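You operate a simulated robot arm through the tools that you are given. There is no shell and no other tool. Be economical: measure what you need, move in short steps, check, and stop when the job is done.

You run a simulated robot arm. Do the job below in one go: nothing can be reset, and whatever is moved stays where it is left.

## Task
Pull the loose eyelet on the tester till it gives, then redo the hole by air.
Fine: clamp for the pull, open it after; same hole; air on only with the slide home, then off.

It is judged by the outcome, as a careful person would: the job done as asked, and still so three seconds after it is handed in. It fails if anything else is knocked over, pushed out of place, dropped, spilled or broken.

## Robot
A 6-joint arm with a two-finger parallel gripper, fixed in place. Base frame: the origin is at the foot of the arm, x ahead of it, y to its left, z up. Lengths are in m, angles in rad, forces in N, time in s.
Its first joint turns from -2.897 to 2.897 rad. Payload 3.91 kg.
The TCP is the grasp point between the finger pads, 0.03 m short of the fingertips. In the tool frame z runs along the fingers and y along their closing line. Largest opening 0.11 m; finger width 0.02, thickness 0.01; the body of the gripper, 0.048 by 0.112 m, starts 0.055 m behind the TCP.
Orientation is that of the tool frame in the base frame, as a unit quaternion [x, y, z, w]. With the fingers straight down and closing along the base's y, the tool's x points along the base's -x, its y along +y and its z along -z.

## Interface
- The arm moves only by the tool send_rows. Its argument "targets" is a list of rows, each a list of 7 numbers: the shift along the base's x, y, z in m, then the turn, a rotation vector about the base's x, y, z in rad, then the closure, from 0 (fully open) to 1 (shut). In form: [[tx, ty, tz, wx, wy, wz, hand], ...]. A call has 1 to 10 rows; each row shifts and turns the commanded pose from where the row before left it. Each row takes 0.2 s and may step no farther than 0.05 m and 0.15 rad from the row before; otherwise, or with a gripper value out of range, the whole call is refused. A pose out of reach is approached as far as the arm can. The call stops where the force on the tool passes 90 N (or 10 N more than at its start, if that is more) or the arm is blocked; 0.2 s more then pass. The fingers move at their own pace (about 0.045 m/s each) and stop on an object; they squeeze with about 41 N. The grip force told is the motor's: it shows also when the fingers shut on nothing. Time passes only in rows, and 0.2 s behind the last, so rows that do not move let the fingers close. The reply holds the time, the measured pose of the TCP, the force on the tool along the base axes, the opening and the grip force, in the units named above and with some noise.
- Cameras (640 x 400 px; columns grow to the right, rows downward): "scene" is fixed at [0.2196, -0.6514, 1.4639]; the picture's right is [0.73, -0.69, 0.00], its down [-0.47, -0.49, -0.73] and it looks along [0.50, 0.53, -0.68] (base axes); focal length 302 px, centre (320, 200). "wrist" rides on the gripper at [0.077, 0.007, -0.114] in the tool frame; the picture's right is [-0.09, 1.00, 0.00], its down [-0.80, -0.07, -0.59] and it looks along [-0.59, -0.05, 0.80] (tool axes); focal length 270 px, centre (320, 200). There is no depth. A picture from a camera that has moved, and an enlarged one, comes with that camera's place and axes in the base frame and with its lens.
- camera(camera): a new picture of that camera. The clock stands still meanwhile.
- lift_body(by): slides the trunk up (or, below 0, down) by that many m; the arm rides with it, the base frame stays. It gives what a move gives, with no picture.
- zoom(camera, box): a new picture of the part [left, top, right, bottom] of that camera's present view, enlarged. The clock stands still meanwhile.
- job_done(): hands the job in; it is judged then, once.

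Work in short steps. Places have to be worked out from the pictures, the camera data and where the tool is seen: move nearer, look again, correct. Check each grasp and each placing, and mend what went wrong. You have 120 turns and 64 pictures in all, those below and enlarged ones among them. Open the gripper and draw the arm clear of the work before you hand the job in, unless the task says otherwise; then end with one line.

The tools are called after "Emit:" by a JSON object that holds its "fn" and its "kwargs". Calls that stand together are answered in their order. send_rows: Moves the arm, as the interface text tells. Its arguments: {"type":"object","properties":{"targets":{"type":"array","items":{"type":"array","items":{"type":"number"}}}},"required":["targets"]} The other tools are called the same way: lift_body (by) slides the trunk up or down; camera (camera) takes a picture; zoom (camera, box) takes an enlarged picture of a part of a camera's view; job_done () hands the job in.

At the start:

```text
t: 0.0
position: [0.4248, -0.2047, 1.2279]
ee_rot: [0.0, 1.0, 0.0, 0.0]
ft_force: [0.6, 0.0, 0.1]
opening: 0.1101
finger_force: 0.1
trunk travel left (down, up): [-0.575, 0.035]
```

scene: 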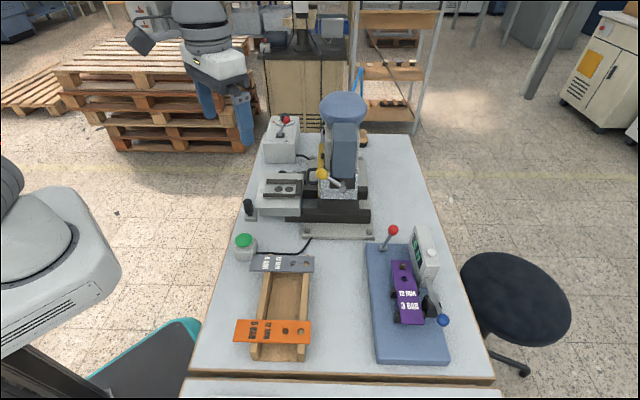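
wrist: 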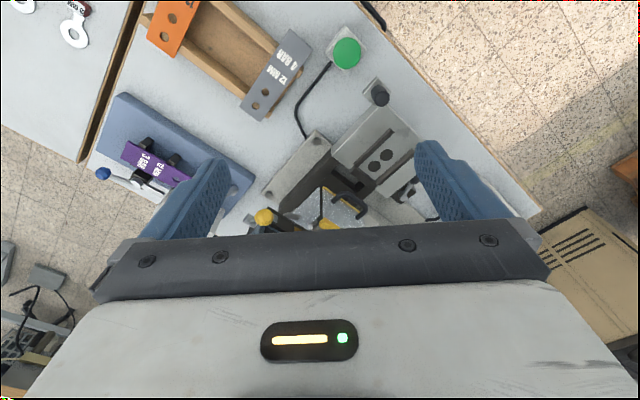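

The bench shows a tester (blue plate with a purple strip), a press with a slide, a green button, an air valve with a red lever, and sample strips. I'll enlarge the views to understand the parts.

Emit:
{"fn": "zoom", "kwargs": {"camera": "scene", "box": [340, 210, 480, 370]}}

Emit:
{"fn": "zoom", "kwargs": {"camera": "scene", "box": [220, 80, 400, 240]}}

Emit:
{"fn": "zoom", "kwargs": {"camera": "scene", "box": [210, 220, 340, 370]}}

```text
2.50 times, centred on (410, 290) of scene
camera zoom: at [0.2196, -0.6514, 1.4639], right [0.73, -0.69, 0.0], down [-0.47, -0.49, -0.73], along [0.5, 0.53, -0.68], focal length 756 px, centre (95, -25)
```

zoom: 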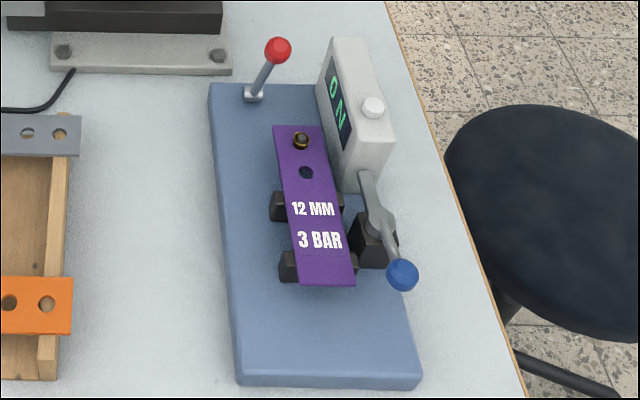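

```text
2.50 times, centred on (310, 160) of scene
camera zoom: at [0.2196, -0.6514, 1.4639], right [0.73, -0.69, 0.0], down [-0.47, -0.49, -0.73], along [0.5, 0.53, -0.68], focal length 756 px, centre (345, 300)
```

zoom: 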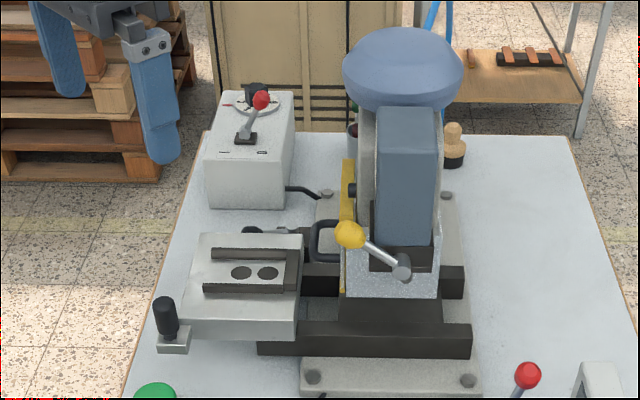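

```text
2.67 times, centred on (275, 295) of scene
camera zoom: at [0.2196, -0.6514, 1.4639], right [0.73, -0.69, 0.0], down [-0.47, -0.49, -0.73], along [0.5, 0.53, -0.68], focal length 806 px, centre (440, -53)
```

zoom: 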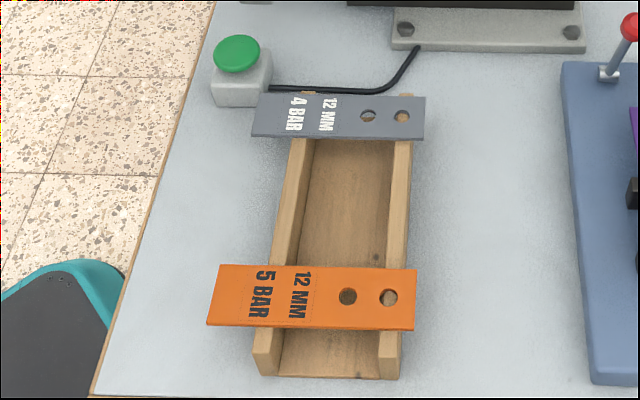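

I need closer looks at the press and air box; zooming the wrist view.

Emit:
{"fn": "zoom", "kwargs": {"camera": "wrist", "box": [230, 60, 450, 240]}}

Emit:
{"fn": "zoom", "kwargs": {"camera": "wrist", "box": [80, 80, 260, 230]}}

Emit:
{"fn": "zoom", "kwargs": {"camera": "scene", "box": [250, 95, 310, 175]}}

```text
2.22 times, centred on (340, 150) of wrist
camera zoom: at [0.3482, -0.1979, 1.3413], right [0.09, 1.0, 0.0], down [0.8, -0.07, 0.59], along [0.59, -0.05, -0.8], focal length 601 px, centre (276, 311)
```

zoom: 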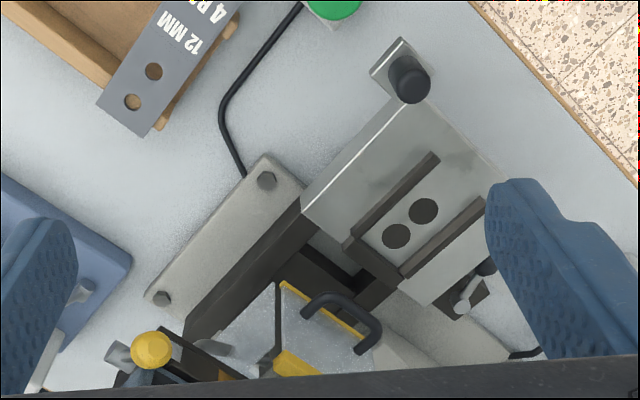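

```text
2.67 times, centred on (170, 155) of wrist
camera zoom: at [0.3482, -0.1979, 1.3413], right [0.09, 1.0, 0.0], down [0.8, -0.07, 0.59], along [0.59, -0.05, -0.8], focal length 721 px, centre (720, 320)
```

zoom: 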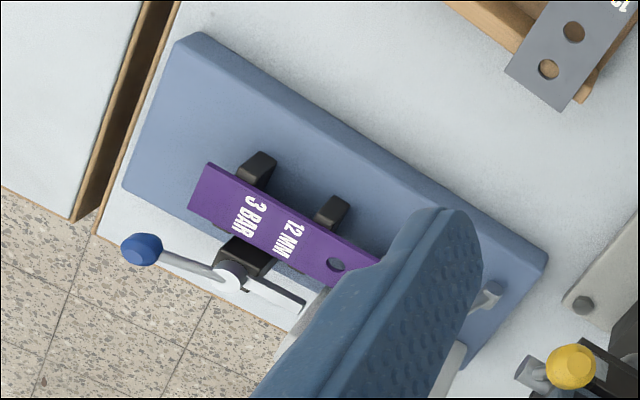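

```text
5.00 times, centred on (280, 135) of scene
camera zoom: at [0.2196, -0.6514, 1.4639], right [0.73, -0.69, 0.0], down [-0.47, -0.49, -0.73], along [0.5, 0.53, -0.68], focal length 1511 px, centre (520, 525)
```

zoom: 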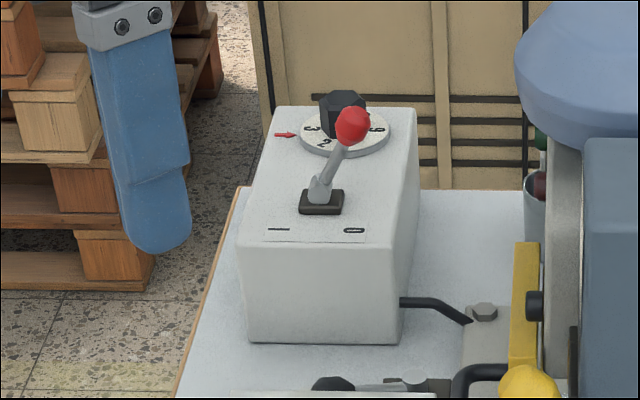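

I'll move toward the tester to look closely at it from the wrist camera.

Emit:
{"fn": "send_rows", "kwargs": {"targets": [[0, -0.05, 0, 0, 0, 0, 0], [0, -0.05, 0, 0, 0, 0, 0], [0, -0.05, 0, 0, 0, 0, 0], [0, -0.05, -0.02, 0, 0, 0, 0], [0, -0.05, -0.03, 0, 0, 0, 0]]}}

Emit:
{"fn": "camera", "kwargs": {"camera": "wrist"}}

```text
refused: row 4 steps farther than a row can; nothing moved
```

```text
55 pictures are left
camera wrist: at [0.3482, -0.1979, 1.3413], right [0.09, 1.0, 0.0], down [0.8, -0.07, 0.59], along [0.59, -0.05, -0.8], focal length 270 px, centre (320, 200)
```

wrist: 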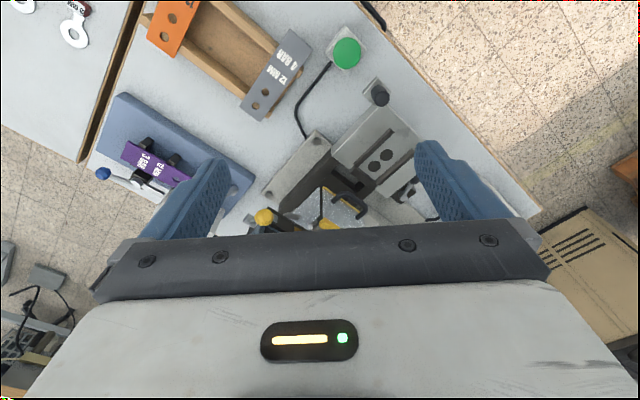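

The combined step was too long; I'll use single-axis steps within the 0.05 m limit.

Emit:
{"fn": "send_rows", "kwargs": {"targets": [[0, -0.05, 0, 0, 0, 0, 0], [0, -0.05, 0, 0, 0, 0, 0], [0, -0.05, 0, 0, 0, 0, 0], [0, -0.05, 0, 0, 0, 0, 0], [0, -0.04, 0, 0, 0, 0, 0], [0, 0, -0.05, 0, 0, 0, 0]]}}

```text
t: 1.4
position: [0.4236, -0.4468, 1.1744]
ee_rot: [-0.001, 1.0, 0.0, 0.0]
ft_force: [-0.3, -0.1, -0.3]
opening: 0.1099
finger_force: 0.0
trunk travel left (down, up): [-0.575, 0.035]
```

Now a close view of the tester.

Emit:
{"fn": "zoom", "kwargs": {"camera": "wrist", "box": [160, 0, 480, 240]}}

```text
1.67 times, centred on (320, 120) of wrist
camera zoom: at [0.3474, -0.4399, 1.2893], right [0.09, 1.0, 0.0], down [0.8, -0.07, 0.59], along [0.59, -0.05, -0.8], focal length 450 px, centre (320, 333)
```

zoom: 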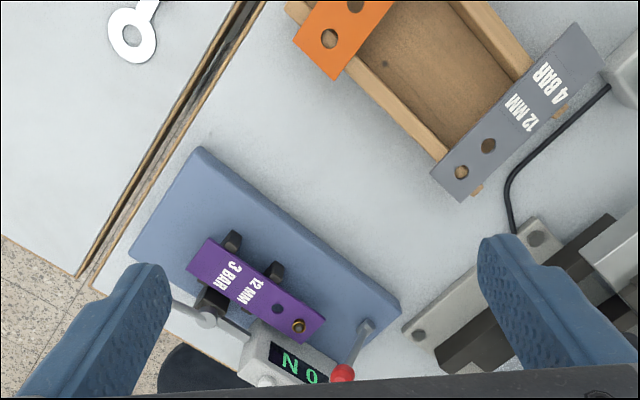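

The strip sits at about (0.59,-0.53,0.885) at 45°. I'll lower and tilt to get a side view of the tester levers.

Emit:
{"fn": "send_rows", "kwargs": {"targets": [[-0.03, 0, 0, 0, -0.14, 0, 0], [0, 0, -0.04, 0, -0.14, 0, 0], [0, 0, -0.04, 0, -0.14, 0, 0], [0, 0, -0.04, 0, 0, 0, 0]]}}

Emit:
{"fn": "zoom", "kwargs": {"camera": "wrist", "box": [160, 0, 480, 240]}}

```text
t: 2.4
position: [0.3955, -0.4425, 1.0559]
ee_rot: [-0.001, 0.978, 0.001, 0.208]
ft_force: [0.1, 0.1, 0.2]
opening: 0.1099
finger_force: 0.1
trunk travel left (down, up): [-0.575, 0.035]
```

```text
1.67 times, centred on (320, 120) of wrist
camera zoom: at [0.2784, -0.4363, 1.1286], right [0.08, 1.0, 0.04], down [0.49, -0.07, 0.87], along [0.87, -0.05, -0.49], focal length 450 px, centre (320, 333)
```

zoom: 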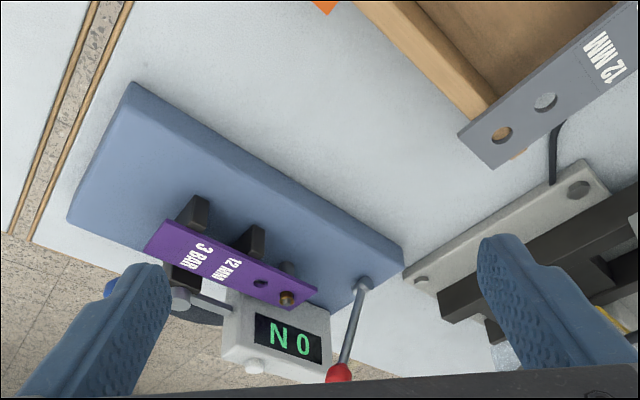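

The tester is upright with the lever near the far end; heights appear a bit lower than the nominal. Now I look at the press and slide.

Emit:
{"fn": "send_rows", "kwargs": {"targets": [[0, 0.05, 0, 0, 0, 0, 0], [0, 0.05, 0, 0, 0, 0, 0], [0, 0.05, 0, 0, 0, 0, 0], [0, 0.05, 0, 0, 0, 0, 0], [0, 0.05, 0, 0, 0, 0, 0], [0, 0.05, 0, 0, 0, 0, 0]]}}

Emit:
{"fn": "zoom", "kwargs": {"camera": "wrist", "box": [160, 0, 480, 240]}}

```text
t: 3.8
position: [0.3943, -0.1432, 1.0608]
ee_rot: [0.001, 0.978, 0.0, 0.209]
ft_force: [0.2, 0.5, 0.2]
opening: 0.1101
finger_force: 0.0
trunk travel left (down, up): [-0.575, 0.035]
```

```text
1.67 times, centred on (320, 120) of wrist
camera zoom: at [0.2772, -0.1367, 1.1333], right [0.08, 1.0, 0.04], down [0.49, -0.07, 0.87], along [0.87, -0.05, -0.49], focal length 450 px, centre (320, 333)
```

zoom: 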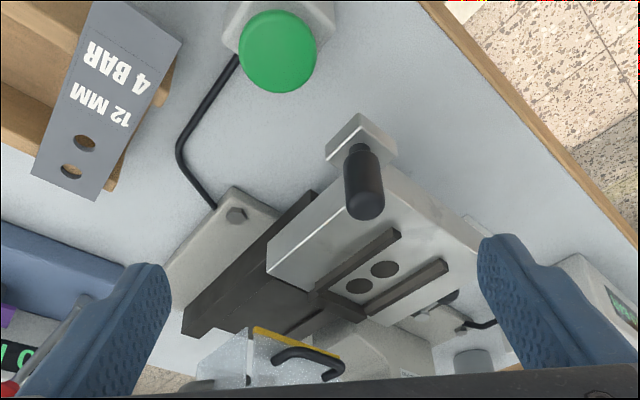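

I'll yaw toward the press to look at it along the slide's travel and see the guard, yellow lever and air-box display.

Emit:
{"fn": "send_rows", "kwargs": {"targets": [[0, 0.045, 0, 0, 0, -0.13, 0], [0, 0.045, 0, 0, 0, -0.13, 0], [0, 0.045, 0, 0, 0, -0.13, 0], [0, 0.03, 0, 0, 0, -0.13, 0], [0, 0, 0, 0, 0, -0.13, 0]]}}

Emit:
{"fn": "camera", "kwargs": {"camera": "wrist"}}

```text
t: 5.0
position: [0.4156, 0.0083, 1.0627]
ee_rot: [0.312, 0.927, -0.067, 0.198]
ft_force: [-0.2, -1.0, -1.1]
opening: 0.1097
finger_force: 0.0
out of reach, approached as far as the arm can: row 1, 2, 3
trunk travel left (down, up): [-0.575, 0.035]
```

```text
51 pictures are left
camera wrist: at [0.3271, 0.085, 1.1356], right [0.67, 0.75, 0.04], down [0.35, -0.35, 0.87], along [0.66, -0.57, -0.49], focal length 270 px, centre (320, 200)
```

wrist: 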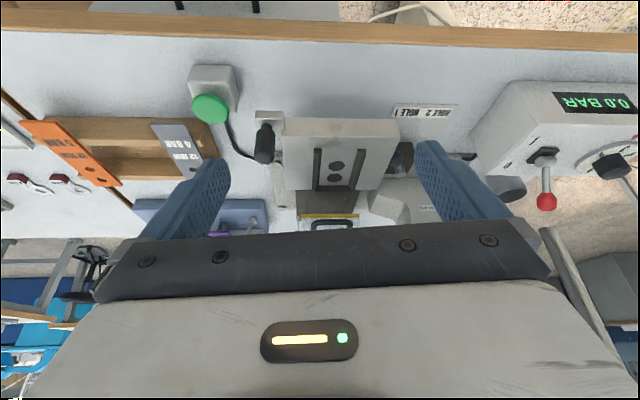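

Emit:
{"fn": "zoom", "kwargs": {"camera": "wrist", "box": [460, 70, 640, 220]}}

Emit:
{"fn": "zoom", "kwargs": {"camera": "wrist", "box": [240, 90, 480, 250]}}

```text
2.67 times, centred on (550, 145) of wrist
camera zoom: at [0.3271, 0.085, 1.1356], right [0.67, 0.75, 0.04], down [0.35, -0.35, 0.87], along [0.66, -0.57, -0.49], focal length 721 px, centre (-293, 347)
```

zoom: 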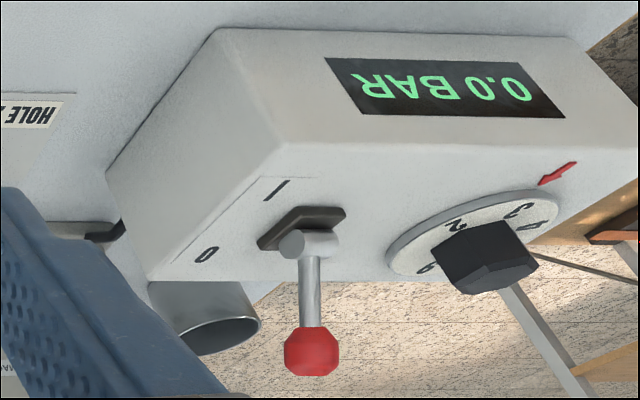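

```text
2.50 times, centred on (360, 170) of wrist
camera zoom: at [0.3271, 0.085, 1.1356], right [0.67, 0.75, 0.04], down [0.35, -0.35, 0.87], along [0.66, -0.57, -0.49], focal length 676 px, centre (220, 275)
```

zoom: 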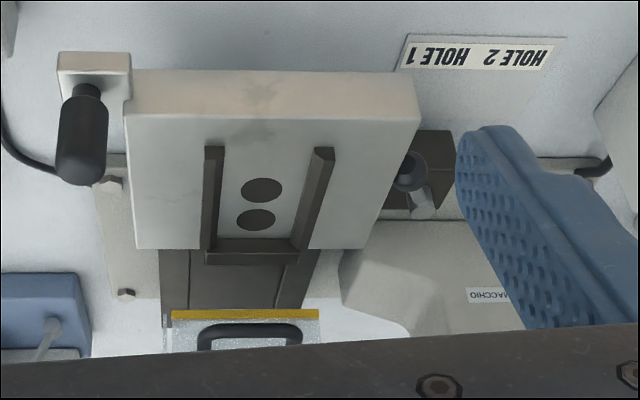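

The air box reads 0.0 BAR with a pressure dial and a 0/I lever; the slide has a "HOLE 1/HOLE 2" selector. I'll zoom in on the label, selector and dial.

Emit:
{"fn": "zoom", "kwargs": {"camera": "wrist", "box": [370, 95, 470, 180]}}

Emit:
{"fn": "zoom", "kwargs": {"camera": "wrist", "box": [560, 120, 640, 185]}}

```text
4.71 times, centred on (420, 138) of wrist
camera zoom: at [0.3271, 0.085, 1.1356], right [0.67, 0.75, 0.04], down [0.35, -0.35, 0.87], along [0.66, -0.57, -0.49], focal length 1272 px, centre (-151, 494)
```

zoom: 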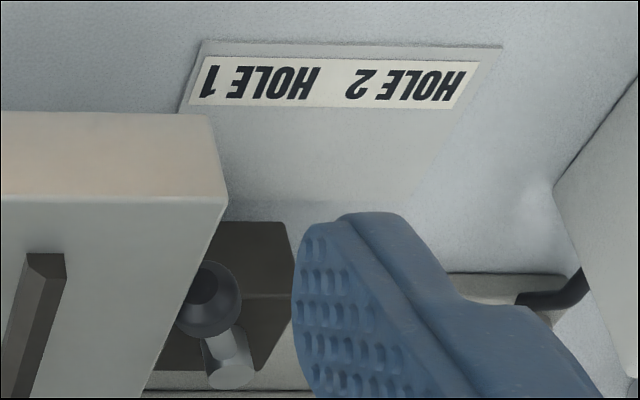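

```text
6.15 times, centred on (600, 152) of wrist
camera zoom: at [0.3271, 0.085, 1.1356], right [0.67, 0.75, 0.04], down [0.35, -0.35, 0.87], along [0.66, -0.57, -0.49], focal length 1663 px, centre (-1403, 492)
```

zoom: 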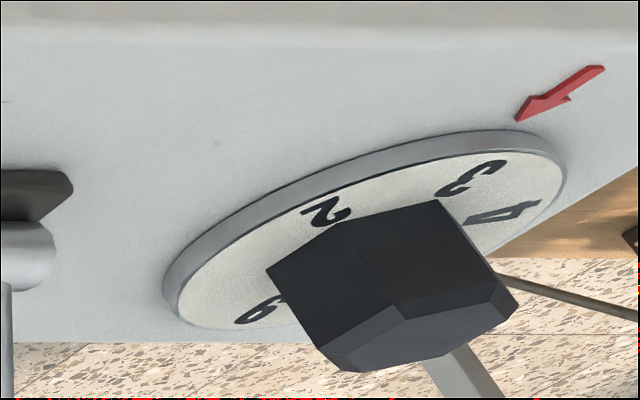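

Dial seems near 3; the strip wants 3 BAR. I'll straighten the tool and look from above at the hole selector and dial.

Emit:
{"fn": "send_rows", "kwargs": {"targets": [[0, 0, 0.04, 0, 0, 0.13, 0], [0.03, 0, 0.03, 0, 0, 0.13, 0], [0.03, 0, 0, 0, 0, 0.13, 0], [0.03, 0, 0, 0, 0, 0.13, 0], [0.03, 0, 0, 0, 0, 0.13, 0], [0, 0, 0, 0, 0.14, 0, 0], [0, 0, 0, 0, 0.14, 0, 0], [0, 0, 0, 0, 0.14, 0, 0]]}}

Emit:
{"fn": "camera", "kwargs": {"camera": "wrist"}}

```text
t: 6.8
position: [0.534, 0.0053, 1.1334]
ee_rot: [0.001, 1.0, 0.0, -0.002]
ft_force: [0.5, 0.5, 0.9]
opening: 0.1097
finger_force: 0.1
trunk travel left (down, up): [-0.575, 0.035]
```

```text
46 pictures are left
camera wrist: at [0.4583, 0.0126, 1.2485], right [0.09, 1.0, 0.0], down [0.8, -0.07, 0.59], along [0.59, -0.05, -0.81], focal length 270 px, centre (320, 200)
```

wrist: 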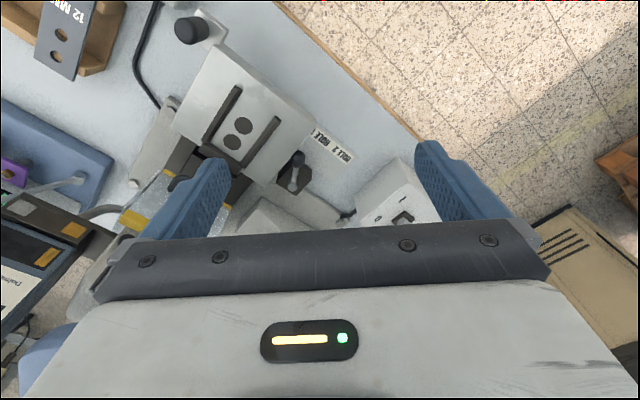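

Emit:
{"fn": "zoom", "kwargs": {"camera": "wrist", "box": [260, 120, 440, 225]}}

```text
3.56 times, centred on (350, 172) of wrist
camera zoom: at [0.4583, 0.0126, 1.2485], right [0.09, 1.0, 0.0], down [0.8, -0.07, 0.59], along [0.59, -0.05, -0.81], focal length 961 px, centre (213, 298)
```

zoom: 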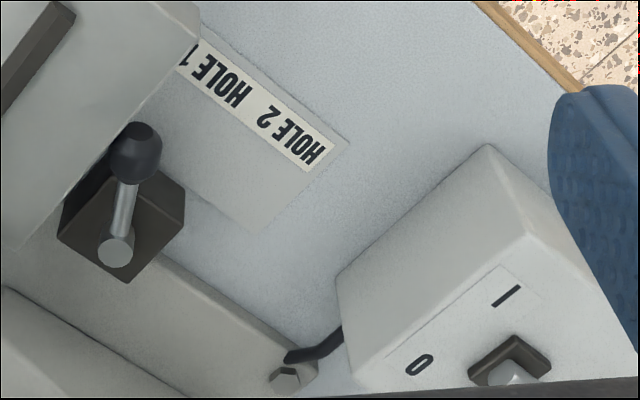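

The selector lever appears to point at HOLE 1. Next, close zooms on the press guard and yellow lever from the scene camera, plus the pressure dial.

Emit:
{"fn": "zoom", "kwargs": {"camera": "scene", "box": [290, 130, 380, 240]}}

Emit:
{"fn": "zoom", "kwargs": {"camera": "scene", "box": [262, 108, 302, 134]}}

```text
3.64 times, centred on (335, 185) of scene
camera zoom: at [0.2196, -0.6514, 1.4639], right [0.73, -0.69, 0.0], down [-0.47, -0.49, -0.73], along [0.5, 0.53, -0.68], focal length 1099 px, centre (266, 254)
```

zoom: 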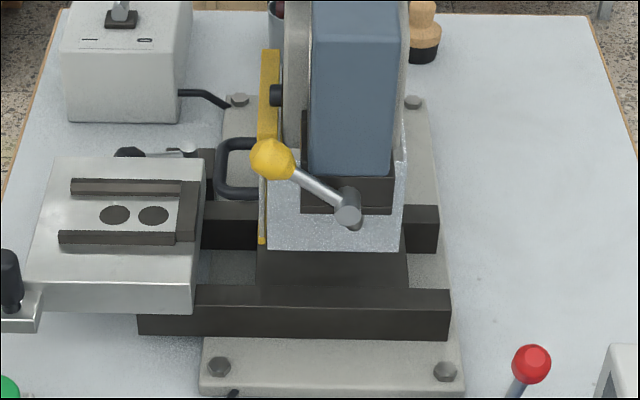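

```text
15.38 times, centred on (282, 121) of scene
camera zoom: at [0.2196, -0.6514, 1.4639], right [0.73, -0.69, 0.0], down [-0.47, -0.49, -0.73], along [0.5, 0.53, -0.68], focal length 4650 px, centre (905, 1415)
```

zoom: 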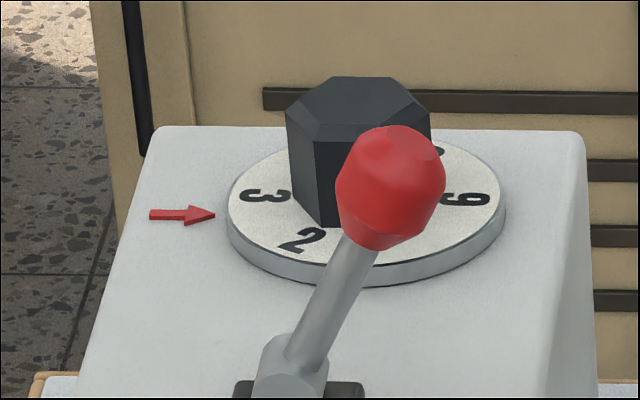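

The dial's 3 is lined up with the arrow. The current wrist view shows press labels at lower left; zoom there.

Emit:
{"fn": "zoom", "kwargs": {"camera": "wrist", "box": [0, 150, 220, 330]}}

```text
2.22 times, centred on (110, 240) of wrist
camera zoom: at [0.4583, 0.0126, 1.2485], right [0.09, 1.0, 0.0], down [0.8, -0.07, 0.59], along [0.59, -0.05, -0.81], focal length 601 px, centre (787, 111)
```

zoom: 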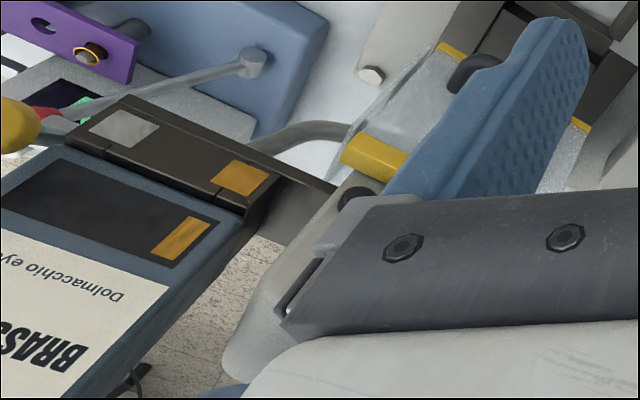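

The press front carries a "BRASS" label and colour windows tied to the yellow lever. I'll take a higher vantage facing the press front to read it.

Emit:
{"fn": "send_rows", "kwargs": {"targets": [[-0.03, 0, 0.03, 0, -0.14, 0, 0], [-0.03, 0, 0.03, 0, -0.14, 0, 0], [-0.03, 0, 0.03, 0, -0.14, 0, 0], [-0.01, 0, 0.04, 0, 0, -0.13, 0], [0, 0, 0.04, 0, 0, -0.13, 0], [0, 0, 0, 0, 0, -0.13, 0], [0, 0, 0, 0, 0, -0.13, 0], [0, 0, 0, 0, 0, -0.13, 0]]}}

Emit:
{"fn": "camera", "kwargs": {"camera": "wrist"}}

```text
t: 8.6
position: [0.4343, 0.006, 1.3039]
ee_rot: [0.312, 0.927, -0.066, 0.198]
ft_force: [0.1, 0.4, -0.2]
opening: 0.1098
finger_force: 0.1
trunk travel left (down, up): [-0.575, 0.035]
```

```text
41 pictures are left
camera wrist: at [0.3466, 0.0826, 1.3777], right [0.67, 0.74, 0.04], down [0.35, -0.35, 0.87], along [0.66, -0.57, -0.49], focal length 270 px, centre (320, 200)
```

wrist: 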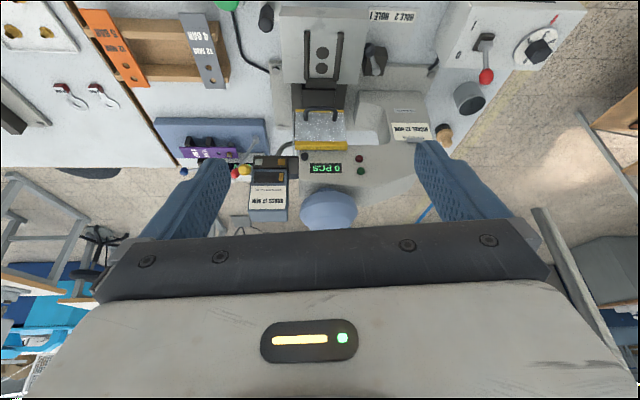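

Very informative; zooming into the press front.

Emit:
{"fn": "zoom", "kwargs": {"camera": "wrist", "box": [225, 80, 455, 235]}}

Emit:
{"fn": "zoom", "kwargs": {"camera": "wrist", "box": [230, 145, 310, 225]}}

```text
2.58 times, centred on (340, 158) of wrist
camera zoom: at [0.3466, 0.0826, 1.3777], right [0.67, 0.74, 0.04], down [0.35, -0.35, 0.87], along [0.66, -0.57, -0.49], focal length 698 px, centre (268, 310)
```

zoom: 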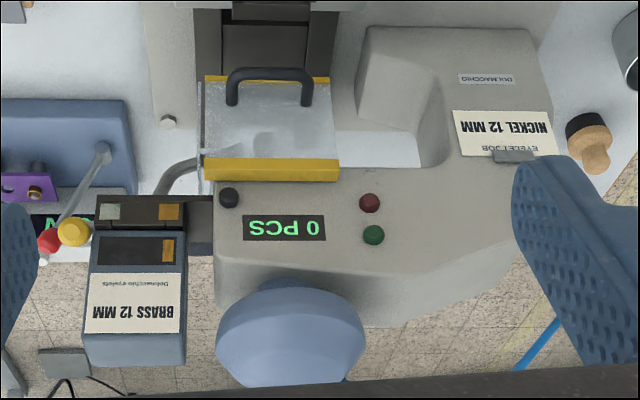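

```text
5.00 times, centred on (270, 185) of wrist
camera zoom: at [0.3466, 0.0826, 1.3777], right [0.67, 0.74, 0.04], down [0.35, -0.35, 0.87], along [0.66, -0.57, -0.49], focal length 1351 px, centre (570, 275)
```

zoom: 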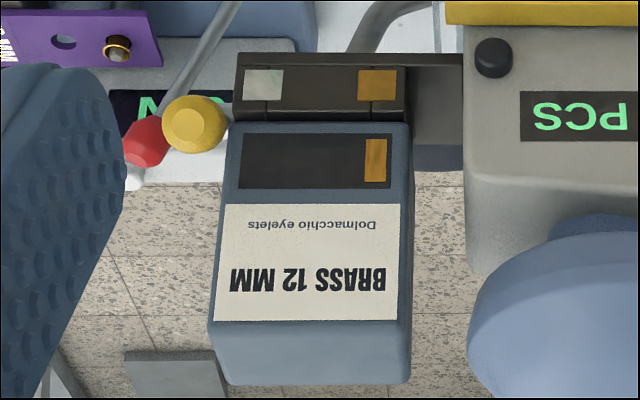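

A job card reads "EYELET JOB ... NICKEL 12 MM" while the magazine label says BRASS; I need to read these precisely.

Emit:
{"fn": "zoom", "kwargs": {"camera": "wrist", "box": [375, 100, 435, 145]}}

Emit:
{"fn": "zoom", "kwargs": {"camera": "wrist", "box": [225, 148, 300, 180]}}

```text
8.89 times, centred on (405, 122) of wrist
camera zoom: at [0.3466, 0.0826, 1.3777], right [0.67, 0.74, 0.04], down [0.35, -0.35, 0.87], along [0.66, -0.57, -0.49], focal length 2402 px, centre (-436, 889)
```

zoom: 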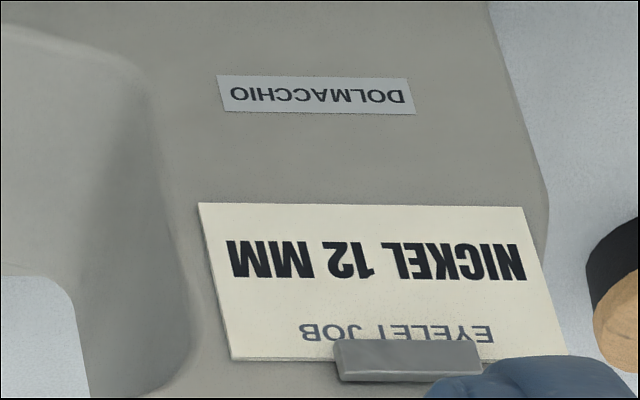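

```text
8.53 times, centred on (262, 164) of wrist
camera zoom: at [0.3466, 0.0826, 1.3777], right [0.67, 0.74, 0.04], down [0.35, -0.35, 0.87], along [0.66, -0.57, -0.49], focal length 2306 px, centre (811, 507)
```

zoom: 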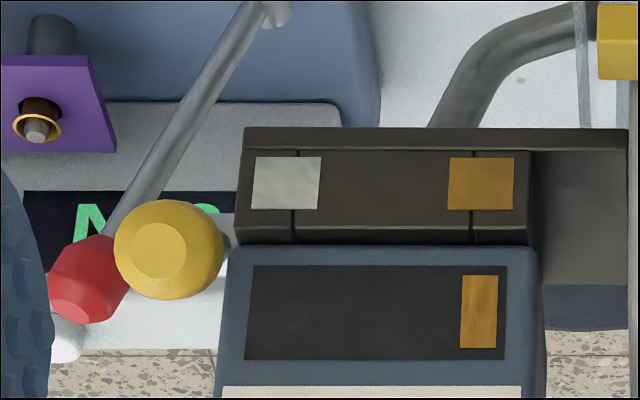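

I'll check the trays on the neighbouring table and re-zoom the yellow lever from the scene camera.

Emit:
{"fn": "zoom", "kwargs": {"camera": "wrist", "box": [0, 0, 240, 150]}}

Emit:
{"fn": "zoom", "kwargs": {"camera": "scene", "box": [315, 90, 375, 200]}}

```text
2.67 times, centred on (120, 75) of wrist
camera zoom: at [0.3466, 0.0826, 1.3777], right [0.67, 0.74, 0.04], down [0.35, -0.35, 0.87], along [0.66, -0.57, -0.49], focal length 721 px, centre (853, 533)
```

zoom: 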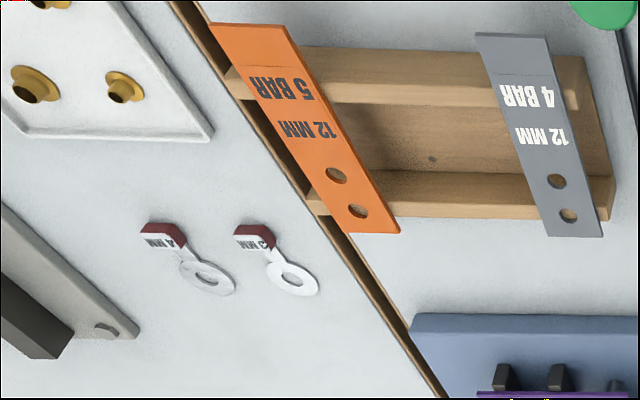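

```text
3.64 times, centred on (345, 145) of scene
camera zoom: at [0.2196, -0.6514, 1.4639], right [0.73, -0.69, 0.0], down [-0.47, -0.49, -0.73], along [0.5, 0.53, -0.68], focal length 1099 px, centre (229, 400)
```

zoom: 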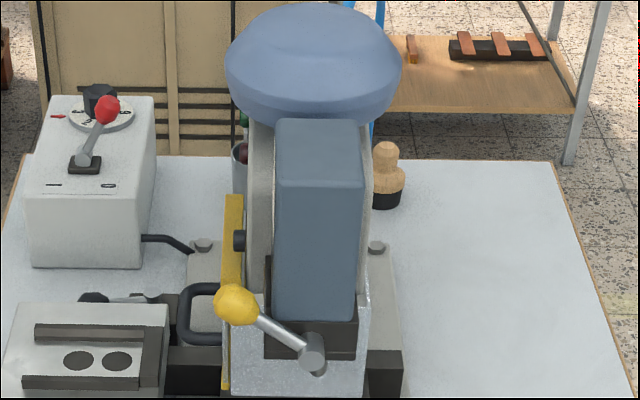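

Air lever leans to 0 (off). I now triangulate: nest hole near the stop ≈ (0.602,-0.121,0.904), yellow ball ≈ (0.567,-0.290,1.074). I'll view the yellow lever from the other side (looking along the bench).

Emit:
{"fn": "send_rows", "kwargs": {"targets": [[0, -0.036, 0, 0, 0, 0.14, 0], [0, -0.036, 0, 0, 0, 0.14, 0], [0, -0.036, 0, 0, 0, 0.14, 0], [0, -0.036, 0, 0, 0, 0.14, 0], [0, -0.036, 0, 0, 0, 0.14, 0], [0, -0.036, 0, 0, 0, 0.14, 0], [0.015, -0.036, 0, 0, 0, 0.14, 0], [0.015, -0.036, 0, 0, 0, 0.14, 0], [0.015, -0.036, 0, 0, 0, 0.14, 0], [0.01, -0.036, -0.03, 0, 0, 0.14, 0]]}}

Emit:
{"fn": "camera", "kwargs": {"camera": "wrist"}}

```text
t: 10.8
position: [0.4901, -0.3552, 1.2751]
ee_rot: [-0.36, 0.909, 0.078, 0.194]
ft_force: [-0.2, -0.3, -0.7]
opening: 0.1099
finger_force: 0.2
trunk travel left (down, up): [-0.575, 0.035]
```

```text
34 pictures are left
camera wrist: at [0.4009, -0.4294, 1.3488], right [-0.62, 0.78, 0.04], down [0.41, 0.28, 0.87], along [0.67, 0.56, -0.49], focal length 270 px, centre (320, 200)
```

wrist: 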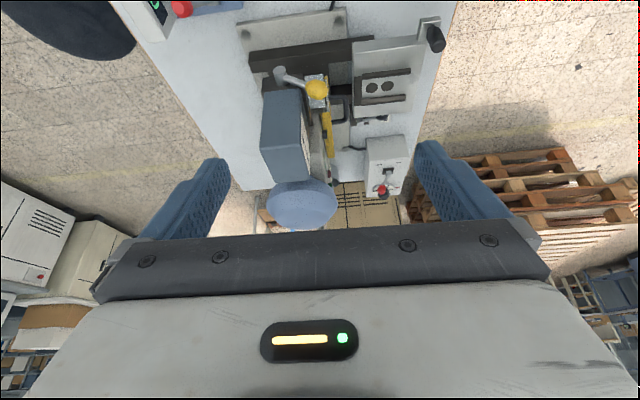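

Emit:
{"fn": "zoom", "kwargs": {"camera": "wrist", "box": [240, 30, 360, 120]}}

```text
4.44 times, centred on (300, 75) of wrist
camera zoom: at [0.4009, -0.4294, 1.3488], right [-0.62, 0.78, 0.04], down [0.41, 0.28, 0.87], along [0.67, 0.56, -0.49], focal length 1201 px, centre (409, 756)
```

zoom: 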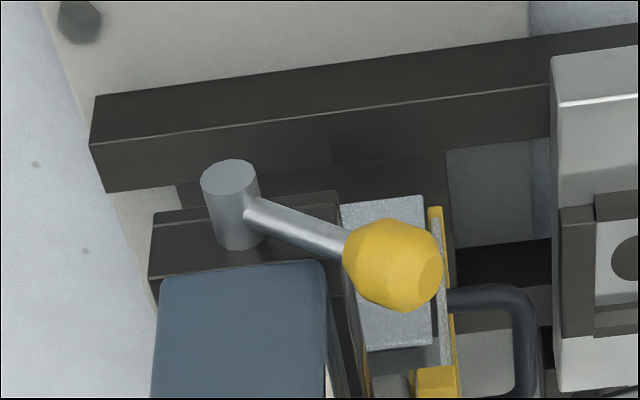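

The yellow lever turns about the bench-long axis with its hub at ≈(0.607,-0.315,1.027); I'll return to it. First the tester: I move over it for a close view of the clamp.

Emit:
{"fn": "send_rows", "kwargs": {"targets": [[0, -0.04, 0, 0, 0, -0.125, 0], [0, -0.04, 0, 0, 0, -0.125, 0], [0, -0.04, 0, 0, 0, -0.125, 0], [0, -0.04, 0, 0, 0, -0.125, 0], [0, -0.03, -0.03, 0, 0, -0.125, 0], [0, 0, -0.04, 0, 0, -0.125, 0], [0, 0, -0.04, 0, 0.14, 0, 0], [0, 0, -0.04, 0, 0.14, 0, 0], [0, 0, -0.04, 0, 0.14, 0, 0]]}}

Emit:
{"fn": "camera", "kwargs": {"camera": "wrist"}}

```text
t: 12.8
position: [0.4872, -0.5458, 1.0837]
ee_rot: [0.0, 1.0, 0.0, -0.001]
ft_force: [-0.4, -0.4, 0.3]
opening: 0.1102
finger_force: 0.1
trunk travel left (down, up): [-0.575, 0.035]
```

```text
32 pictures are left
camera wrist: at [0.4118, -0.5373, 1.1974], right [0.09, 1.0, 0.0], down [0.8, -0.07, 0.59], along [0.59, -0.05, -0.81], focal length 270 px, centre (320, 200)
```

wrist: 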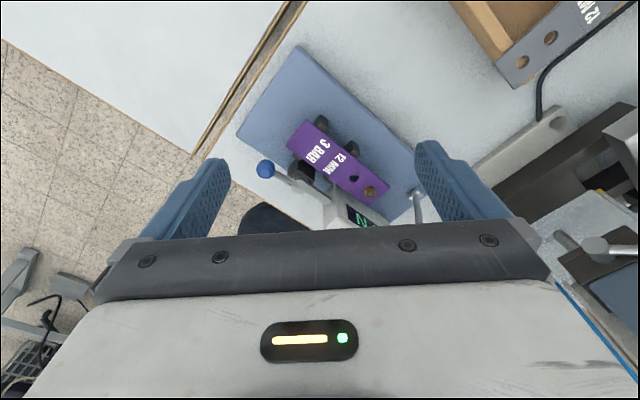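

Emit:
{"fn": "zoom", "kwargs": {"camera": "wrist", "box": [240, 110, 440, 235]}}

```text
3.20 times, centred on (340, 172) of wrist
camera zoom: at [0.4118, -0.5373, 1.1974], right [0.09, 1.0, 0.0], down [0.8, -0.07, 0.59], along [0.59, -0.05, -0.81], focal length 865 px, centre (256, 288)
```

zoom: 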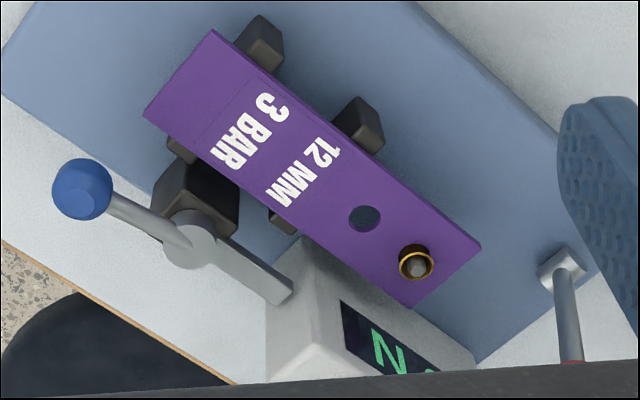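

The clamp is clear: vertical pivot ≈(0.605,-0.5815,0.893), blue ball ≈(0.572,-0.619,0.905); swinging the ball ~90° CCW brings the bar over the strip. That end is ~0.89 m out, so I lower the trunk to gain reach and test it at height.

Emit:
{"fn": "lift_body", "kwargs": {"by": -0.1}}

Emit:
{"fn": "send_rows", "kwargs": {"targets": [[0.03, -0.02, 0.03, 0, -0.14, 0, 0], [0.04, -0.02, 0.0, 0, -0.14, 0, 0], [0.04, -0.02, 0.0, 0, -0.14, 0, 0], [0.04, -0.01, 0, 0, 0, 0, 0]]}}

```text
t: 14.1
position: [0.4876, -0.545, 0.9838]
ee_rot: [0.0, 1.0, 0.0, 0.0]
ft_force: [-0.7, 0.1, 0.1]
opening: 0.1102
finger_force: 0.1
trunk travel left (down, up): [-0.475, 0.135]
```

```text
t: 15.1
position: [0.6181, -0.5931, 1.0097]
ee_rot: [0.0, 0.978, -0.001, 0.209]
ft_force: [-0.4, -0.2, 0.6]
opening: 0.1098
finger_force: 0.0
out of reach, approached as far as the arm can: row 4
trunk travel left (down, up): [-0.475, 0.135]
```

Reach got to 0.857 m; I'll back up and lower the trunk further.

Emit:
{"fn": "send_rows", "kwargs": {"targets": [[-0.04, 0, 0.03, 0, 0, 0, 0], [-0.04, 0, 0.03, 0, 0, 0, 0], [-0.03, -0.01, 0.04, 0, 0, 0, 0], [0, 0, 0.04, 0, 0, 0, 0]]}}

Emit:
{"fn": "lift_body", "kwargs": {"by": -0.15}}

Emit:
{"fn": "send_rows", "kwargs": {"targets": [[0.04, 0, 0.0, 0, 0, 0, 0], [0.04, 0, 0, 0, 0, 0, 0], [0.04, -0.01, 0, 0, 0, 0, 0], [0.02, -0.01, 0, 0, 0, 0, 0]]}}

```text
refused: row 3 steps farther than a row can; nothing moved
```

```text
t: 16.1
position: [0.617, -0.5925, 0.9631]
ee_rot: [0.0, 0.973, -0.014, 0.229]
ft_force: [-25.9, 11.2, 23.4]
opening: 0.1099
finger_force: 0.0
trunk travel left (down, up): [-0.396, 0.214]
stopped: the force on the tool passed its limit (the readings are from after the stop); the commanded pose is now the measured one
```

```text
t: 16.6
position: [0.6181, -0.5905, 0.9637]
ee_rot: [0.006, 0.974, -0.022, 0.225]
ft_force: [-49.8, -0.4, 27.5]
opening: 0.1085
finger_force: 0.1
out of reach, approached as far as the arm can: row 1, 2
trunk travel left (down, up): [-0.396, 0.214]
stopped in row 2: the force on the tool passed its limit (the readings are from after the stop); the commanded pose is now the measured one
```

I shouldn't have batched those: the first call was refused and the trunk drop brought the tool into contact. Backing off upward and inward at once.

Emit:
{"fn": "send_rows", "kwargs": {"targets": [[-0.02, 0, 0.02, 0, 0, 0, 0], [-0.02, 0, 0.04, 0, 0, 0, 0], [-0.02, 0, 0.04, 0, 0, 0, 0], [-0.03, 0, 0.03, 0, 0, 0, 0]]}}

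Emit:
{"fn": "zoom", "kwargs": {"camera": "scene", "box": [340, 210, 480, 370]}}

```text
t: 17.6
position: [0.5376, -0.59, 1.0837]
ee_rot: [0.002, 0.975, -0.017, 0.223]
ft_force: [-0.2, 0.3, -0.5]
opening: 0.1097
finger_force: 0.2
trunk travel left (down, up): [-0.396, 0.214]
```

```text
2.50 times, centred on (410, 290) of scene
camera zoom: at [0.2196, -0.6514, 1.4639], right [0.73, -0.69, 0.0], down [-0.47, -0.49, -0.73], along [0.5, 0.53, -0.68], focal length 756 px, centre (95, -25)
```

zoom: 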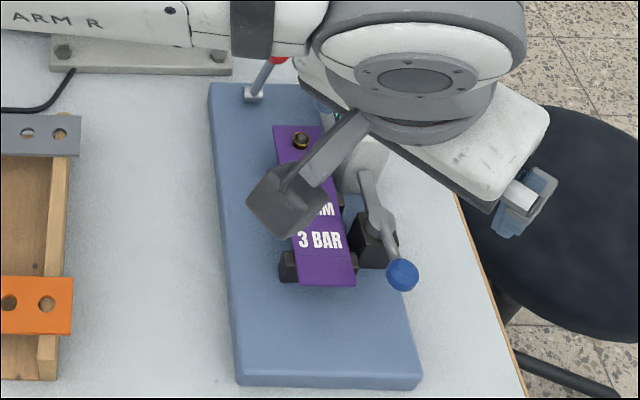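

Everything still looks in place (tester, strip, ball unmoved). Now testing the reach at a safe height, one call at a time.

Emit:
{"fn": "send_rows", "kwargs": {"targets": [[0.04, -0.01, 0, 0, 0, 0, 0], [0.04, -0.01, 0, 0, 0, 0, 0], [0.025, -0.01, 0, 0, 0, 0, 0]]}}

```text
t: 18.2
position: [0.5759, -0.5856, 1.0768]
ee_rot: [0.001, 0.974, -0.019, 0.224]
ft_force: [0.7, -0.5, -0.4]
opening: 0.1098
finger_force: 0.0
out of reach, approached as far as the arm can: row 1, 2
trunk travel left (down, up): [-0.396, 0.214]
stopped in row 2: the arm was blocked; the commanded pose is now the measured one
```

The arm reports blocked with no tool force; I check the whole scene for what the arm is near.

Emit:
{"fn": "camera", "kwargs": {"camera": "scene"}}

```text
29 pictures are left
```

scene: 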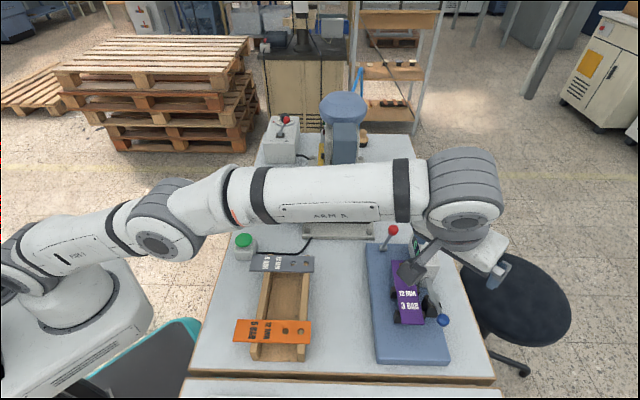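

The forearm is low beside the press head, likely brushing it. I raise the trunk back to keep the forearm clear.

Emit:
{"fn": "lift_body", "kwargs": {"by": 0.179}}

Emit:
{"fn": "zoom", "kwargs": {"camera": "scene", "box": [230, 80, 390, 250]}}

```text
t: 20.2
position: [0.5736, -0.5835, 1.258]
ee_rot: [0.001, 0.974, -0.02, 0.226]
ft_force: [-0.2, -0.6, -0.8]
opening: 0.1102
finger_force: 0.0
trunk travel left (down, up): [-0.575, 0.035]
```

```text
2.35 times, centred on (310, 165) of scene
camera zoom: at [0.2196, -0.6514, 1.4639], right [0.73, -0.69, 0.0], down [-0.47, -0.49, -0.73], along [0.5, 0.53, -0.68], focal length 711 px, centre (344, 282)
```

zoom: 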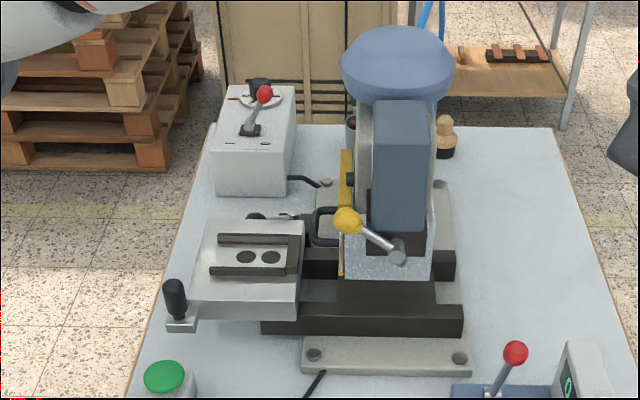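

Press area is intact. I'll instead work from the high trunk with more tool tilt: tilt a bit more, narrow the fingers, and go above the blue ball.

Emit:
{"fn": "send_rows", "kwargs": {"targets": [[0, -0.02, -0.04, 0, -0.15, 0, 0.6], [0, -0.015, -0.045, 0, 0, 0, 0.6], [0, 0, -0.05, 0, 0, 0, 0.6], [0, 0, -0.05, 0, 0, 0, 0.6], [0, 0, -0.05, 0, 0, 0, 0.6], [0, 0, -0.03, 0, 0, 0, 0.6]]}}

Emit:
{"fn": "camera", "kwargs": {"camera": "wrist"}}

```text
t: 21.6
position: [0.5716, -0.6178, 0.9917]
ee_rot: [0.002, 0.954, -0.02, 0.298]
ft_force: [-0.6, -1.1, -0.2]
opening: 0.044
finger_force: 0.0
trunk travel left (down, up): [-0.575, 0.035]
```

```text
27 pictures are left
camera wrist: at [0.4439, -0.6071, 1.0411], right [0.09, 1.0, 0.01], down [0.32, -0.04, 0.95], along [0.94, -0.08, -0.32], focal length 270 px, centre (320, 200)
```

wrist: 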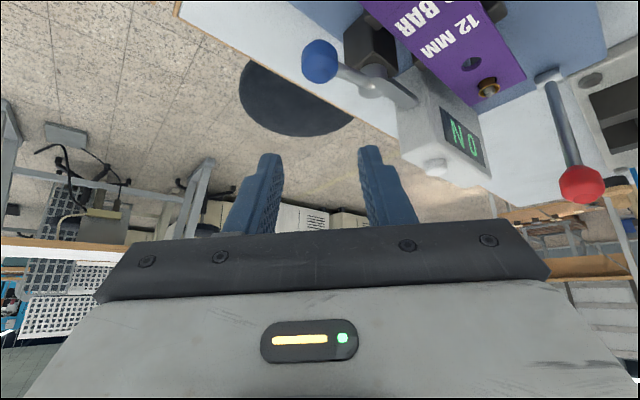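

The ball position is confirmed at ≈(0.573,-0.618,0.905). Quick reach test outward at this height.

Emit:
{"fn": "send_rows", "kwargs": {"targets": [[0.035, 0, 0, 0, 0, 0, 0.6], [0.035, 0, 0, 0, 0, 0, 0.6]]}}

```text
t: 22.2
position: [0.6403, -0.6168, 0.9912]
ee_rot: [0.003, 0.954, -0.021, 0.298]
ft_force: [-0.5, -0.4, -0.1]
opening: 0.0439
finger_force: 0.1
trunk travel left (down, up): [-0.575, 0.035]
```

Reach is fine. Back over the ball, descend and grip it.

Emit:
{"fn": "send_rows", "kwargs": {"targets": [[-0.035, 0, 0, 0, 0, 0, 0.6], [-0.033, 0, 0, 0, 0, 0, 0.6], [0, -0.001, -0.04, 0, 0, 0, 0.6], [0, 0, -0.04, 0, 0, 0, 0.6], [0, 0, -0.005, 0, 0, 0, 0.6]]}}

Emit:
{"fn": "zoom", "kwargs": {"camera": "wrist", "box": [180, 60, 500, 240]}}

```text
t: 23.4
position: [0.5696, -0.618, 0.927]
ee_rot: [-0.001, 0.952, -0.029, 0.306]
ft_force: [-33.6, 21.8, 75.1]
opening: 0.0516
finger_force: 8.4
trunk travel left (down, up): [-0.575, 0.035]
```

```text
2.00 times, centred on (340, 150) of wrist
camera zoom: at [0.4407, -0.6058, 0.9745], right [0.09, 1.0, 0.0], down [0.3, -0.02, 0.95], along [0.95, -0.09, -0.3], focal length 541 px, centre (280, 300)
```

zoom: 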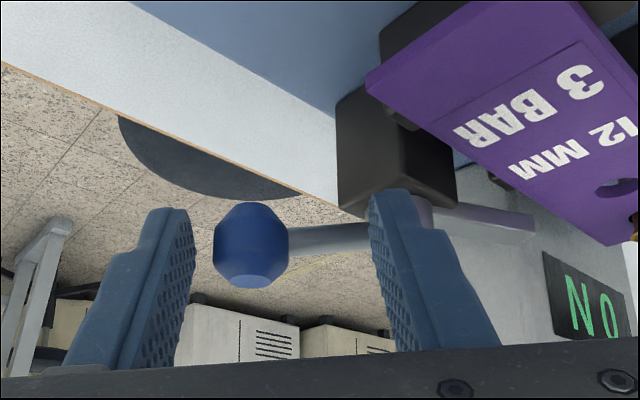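

The +y finger landed on the clamp block. Instead I'll close the fingers and push the ball round its arc from behind; lift off and set up at its −x side.

Emit:
{"fn": "send_rows", "kwargs": {"targets": [[0, 0, 0.04, 0, 0, 0, 0.6], [-0.02, 0, 0.03, 0, 0, 0, 1], [-0.035, 0, 0, 0, 0, 0, 1], [0, 0, 0, 0, 0, 0, 1], [0, 0, 0, 0, 0, 0, 1]]}}

```text
t: 24.6
position: [0.5177, -0.6199, 0.9772]
ee_rot: [0.003, 0.954, -0.021, 0.299]
ft_force: [-0.4, 0.1, 0.2]
opening: 0.0
finger_force: 37.9
trunk travel left (down, up): [-0.575, 0.035]
```

Descend behind the ball and make the first contact push.

Emit:
{"fn": "send_rows", "kwargs": {"targets": [[0, 0.001, -0.045, 0, 0, 0, 1], [0, 0, -0.01, 0, 0, 0, 1], [0.017, 0, 0, 0, 0, 0, 1], [0.008, -0.005, 0, 0, 0, 0, 1]]}}

Emit:
{"fn": "zoom", "kwargs": {"camera": "wrist", "box": [180, 60, 500, 240]}}

```text
t: 25.6
position: [0.5457, -0.6243, 0.9224]
ee_rot: [0.003, 0.954, -0.02, 0.298]
ft_force: [0.7, 0.1, -0.3]
opening: 0.0
finger_force: 37.3
trunk travel left (down, up): [-0.575, 0.035]
```

```text
2.00 times, centred on (340, 150) of wrist
camera zoom: at [0.4187, -0.6136, 0.9721], right [0.09, 1.0, 0.01], down [0.32, -0.04, 0.95], along [0.94, -0.08, -0.32], focal length 541 px, centre (280, 300)
```

zoom: 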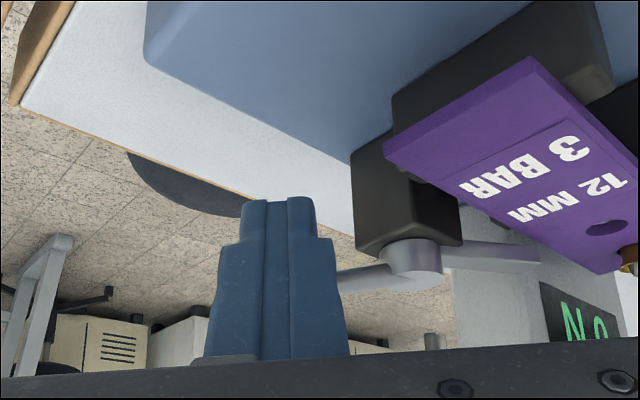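

Aligned behind the ball. Push along the arc.

Emit:
{"fn": "send_rows", "kwargs": {"targets": [[0.012, -0.005, 0, 0, 0, 0, 1], [0.012, -0.002, 0, 0, 0, 0, 1], [0.01, 0.002, 0, 0, 0, 0, 1], [0.01, 0.003, 0, 0, 0, 0, 1], [0.01, 0.005, 0, 0, 0, 0, 1], [0.008, 0.006, 0, 0, 0, 0, 1]]}}

Emit:
{"fn": "zoom", "kwargs": {"camera": "wrist", "box": [180, 60, 500, 240]}}

```text
t: 27.0
position: [0.5974, -0.6225, 0.9219]
ee_rot: [0.007, 0.954, -0.02, 0.298]
ft_force: [-49.2, -15.3, -7.3]
opening: 0.0
finger_force: 37.1
trunk travel left (down, up): [-0.575, 0.035]
```

```text
2.00 times, centred on (340, 150) of wrist
camera zoom: at [0.4702, -0.6104, 0.9709], right [0.1, 1.0, 0.01], down [0.32, -0.04, 0.95], along [0.94, -0.09, -0.32], focal length 541 px, centre (280, 300)
```

zoom: 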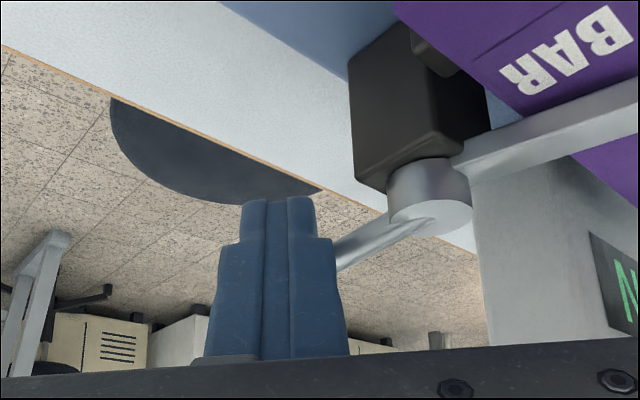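

The bar is now over the strip with rising force. Push a little further along the final tangent (+x,+y).

Emit:
{"fn": "send_rows", "kwargs": {"targets": [[0.004, 0.007, 0, 0, 0, 0, 1], [0.003, 0.007, 0, 0, 0, 0, 1], [0.003, 0.006, 0, 0, 0, 0, 1]]}}

Emit:
{"fn": "camera", "kwargs": {"camera": "wrist"}}

```text
t: 27.7
position: [0.597, -0.6203, 0.921]
ee_rot: [0.016, 0.954, -0.034, 0.296]
ft_force: [-19.3, -28.7, -9.3]
opening: 0.0
finger_force: 37.9
trunk travel left (down, up): [-0.575, 0.035]
stopped in row 3: the force on the tool passed its limit (the readings are from after the stop); the commanded pose is now the measured one
```

```text
23 pictures are left
camera wrist: at [0.4701, -0.6046, 0.9709], right [0.12, 0.99, -0.01], down [0.32, -0.03, 0.95], along [0.94, -0.12, -0.32], focal length 270 px, centre (320, 200)
```

wrist: 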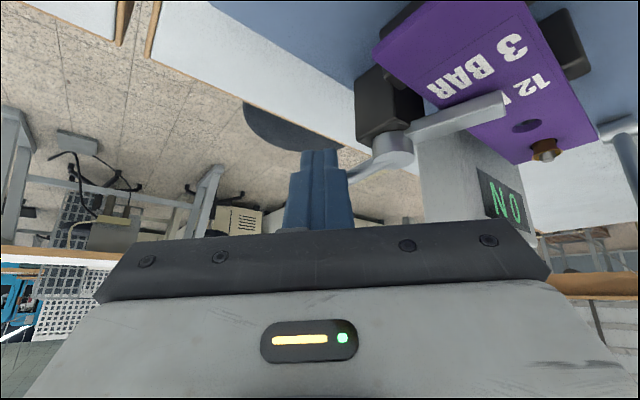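

The clamp is against its stop with the bar across the strip. I back off, rise, and straighten the tool for the red pull lever.

Emit:
{"fn": "send_rows", "kwargs": {"targets": [[-0.03, -0.01, 0.01, 0, 0, 0, 1], [-0.02, 0, 0.04, 0, 0, 0, 0.8], [0, 0, 0.05, 0, 0.15, 0, 0.7], [0, 0.02, 0.04, 0, 0.15, 0, 0.66], [0, 0.03, 0.03, 0, 0.15, -0.1, 0.66], [0, 0.04, 0, 0, 0.14, 0, 0.66], [0.02, 0.04, 0, 0, 0, -0.15, 0.66], [0.02, 0.04, 0, 0, 0, -0.15, 0.66], [0.03, 0.03, 0, 0, 0, -0.15, 0.66], [0.025, -0.007, 0, 0, 0, -0.15, 0.66]]}}

```text
refused: row 5 steps farther than a row can; nothing moved
```

Refused for an oversized turn; splitting it.

Emit:
{"fn": "send_rows", "kwargs": {"targets": [[-0.03, -0.01, 0.01, 0, 0, 0, 1], [-0.02, 0, 0.04, 0, 0, 0, 0.8], [0, 0, 0.045, 0, 0.15, 0, 0.7], [0, 0.02, 0.04, 0, 0.15, 0, 0.66], [0, 0.03, 0.03, 0, 0.15, 0, 0.66], [0, 0.04, 0, 0, 0.14, 0, 0.66], [0.02, 0.03, 0, 0, 0, -0.15, 0.66], [0.02, 0.03, 0, 0, 0, -0.15, 0.66], [0.02, 0.03, 0, 0, 0, -0.15, 0.66], [0.02, 0, 0, 0, 0, -0.15, 0.66]]}}

```text
t: 29.9
position: [0.6365, -0.4453, 1.088]
ee_rot: [0.297, 0.954, -0.034, -0.003]
ft_force: [0.1, 0.5, 0.0]
opening: 0.0373
finger_force: 0.0
trunk travel left (down, up): [-0.575, 0.035]
```

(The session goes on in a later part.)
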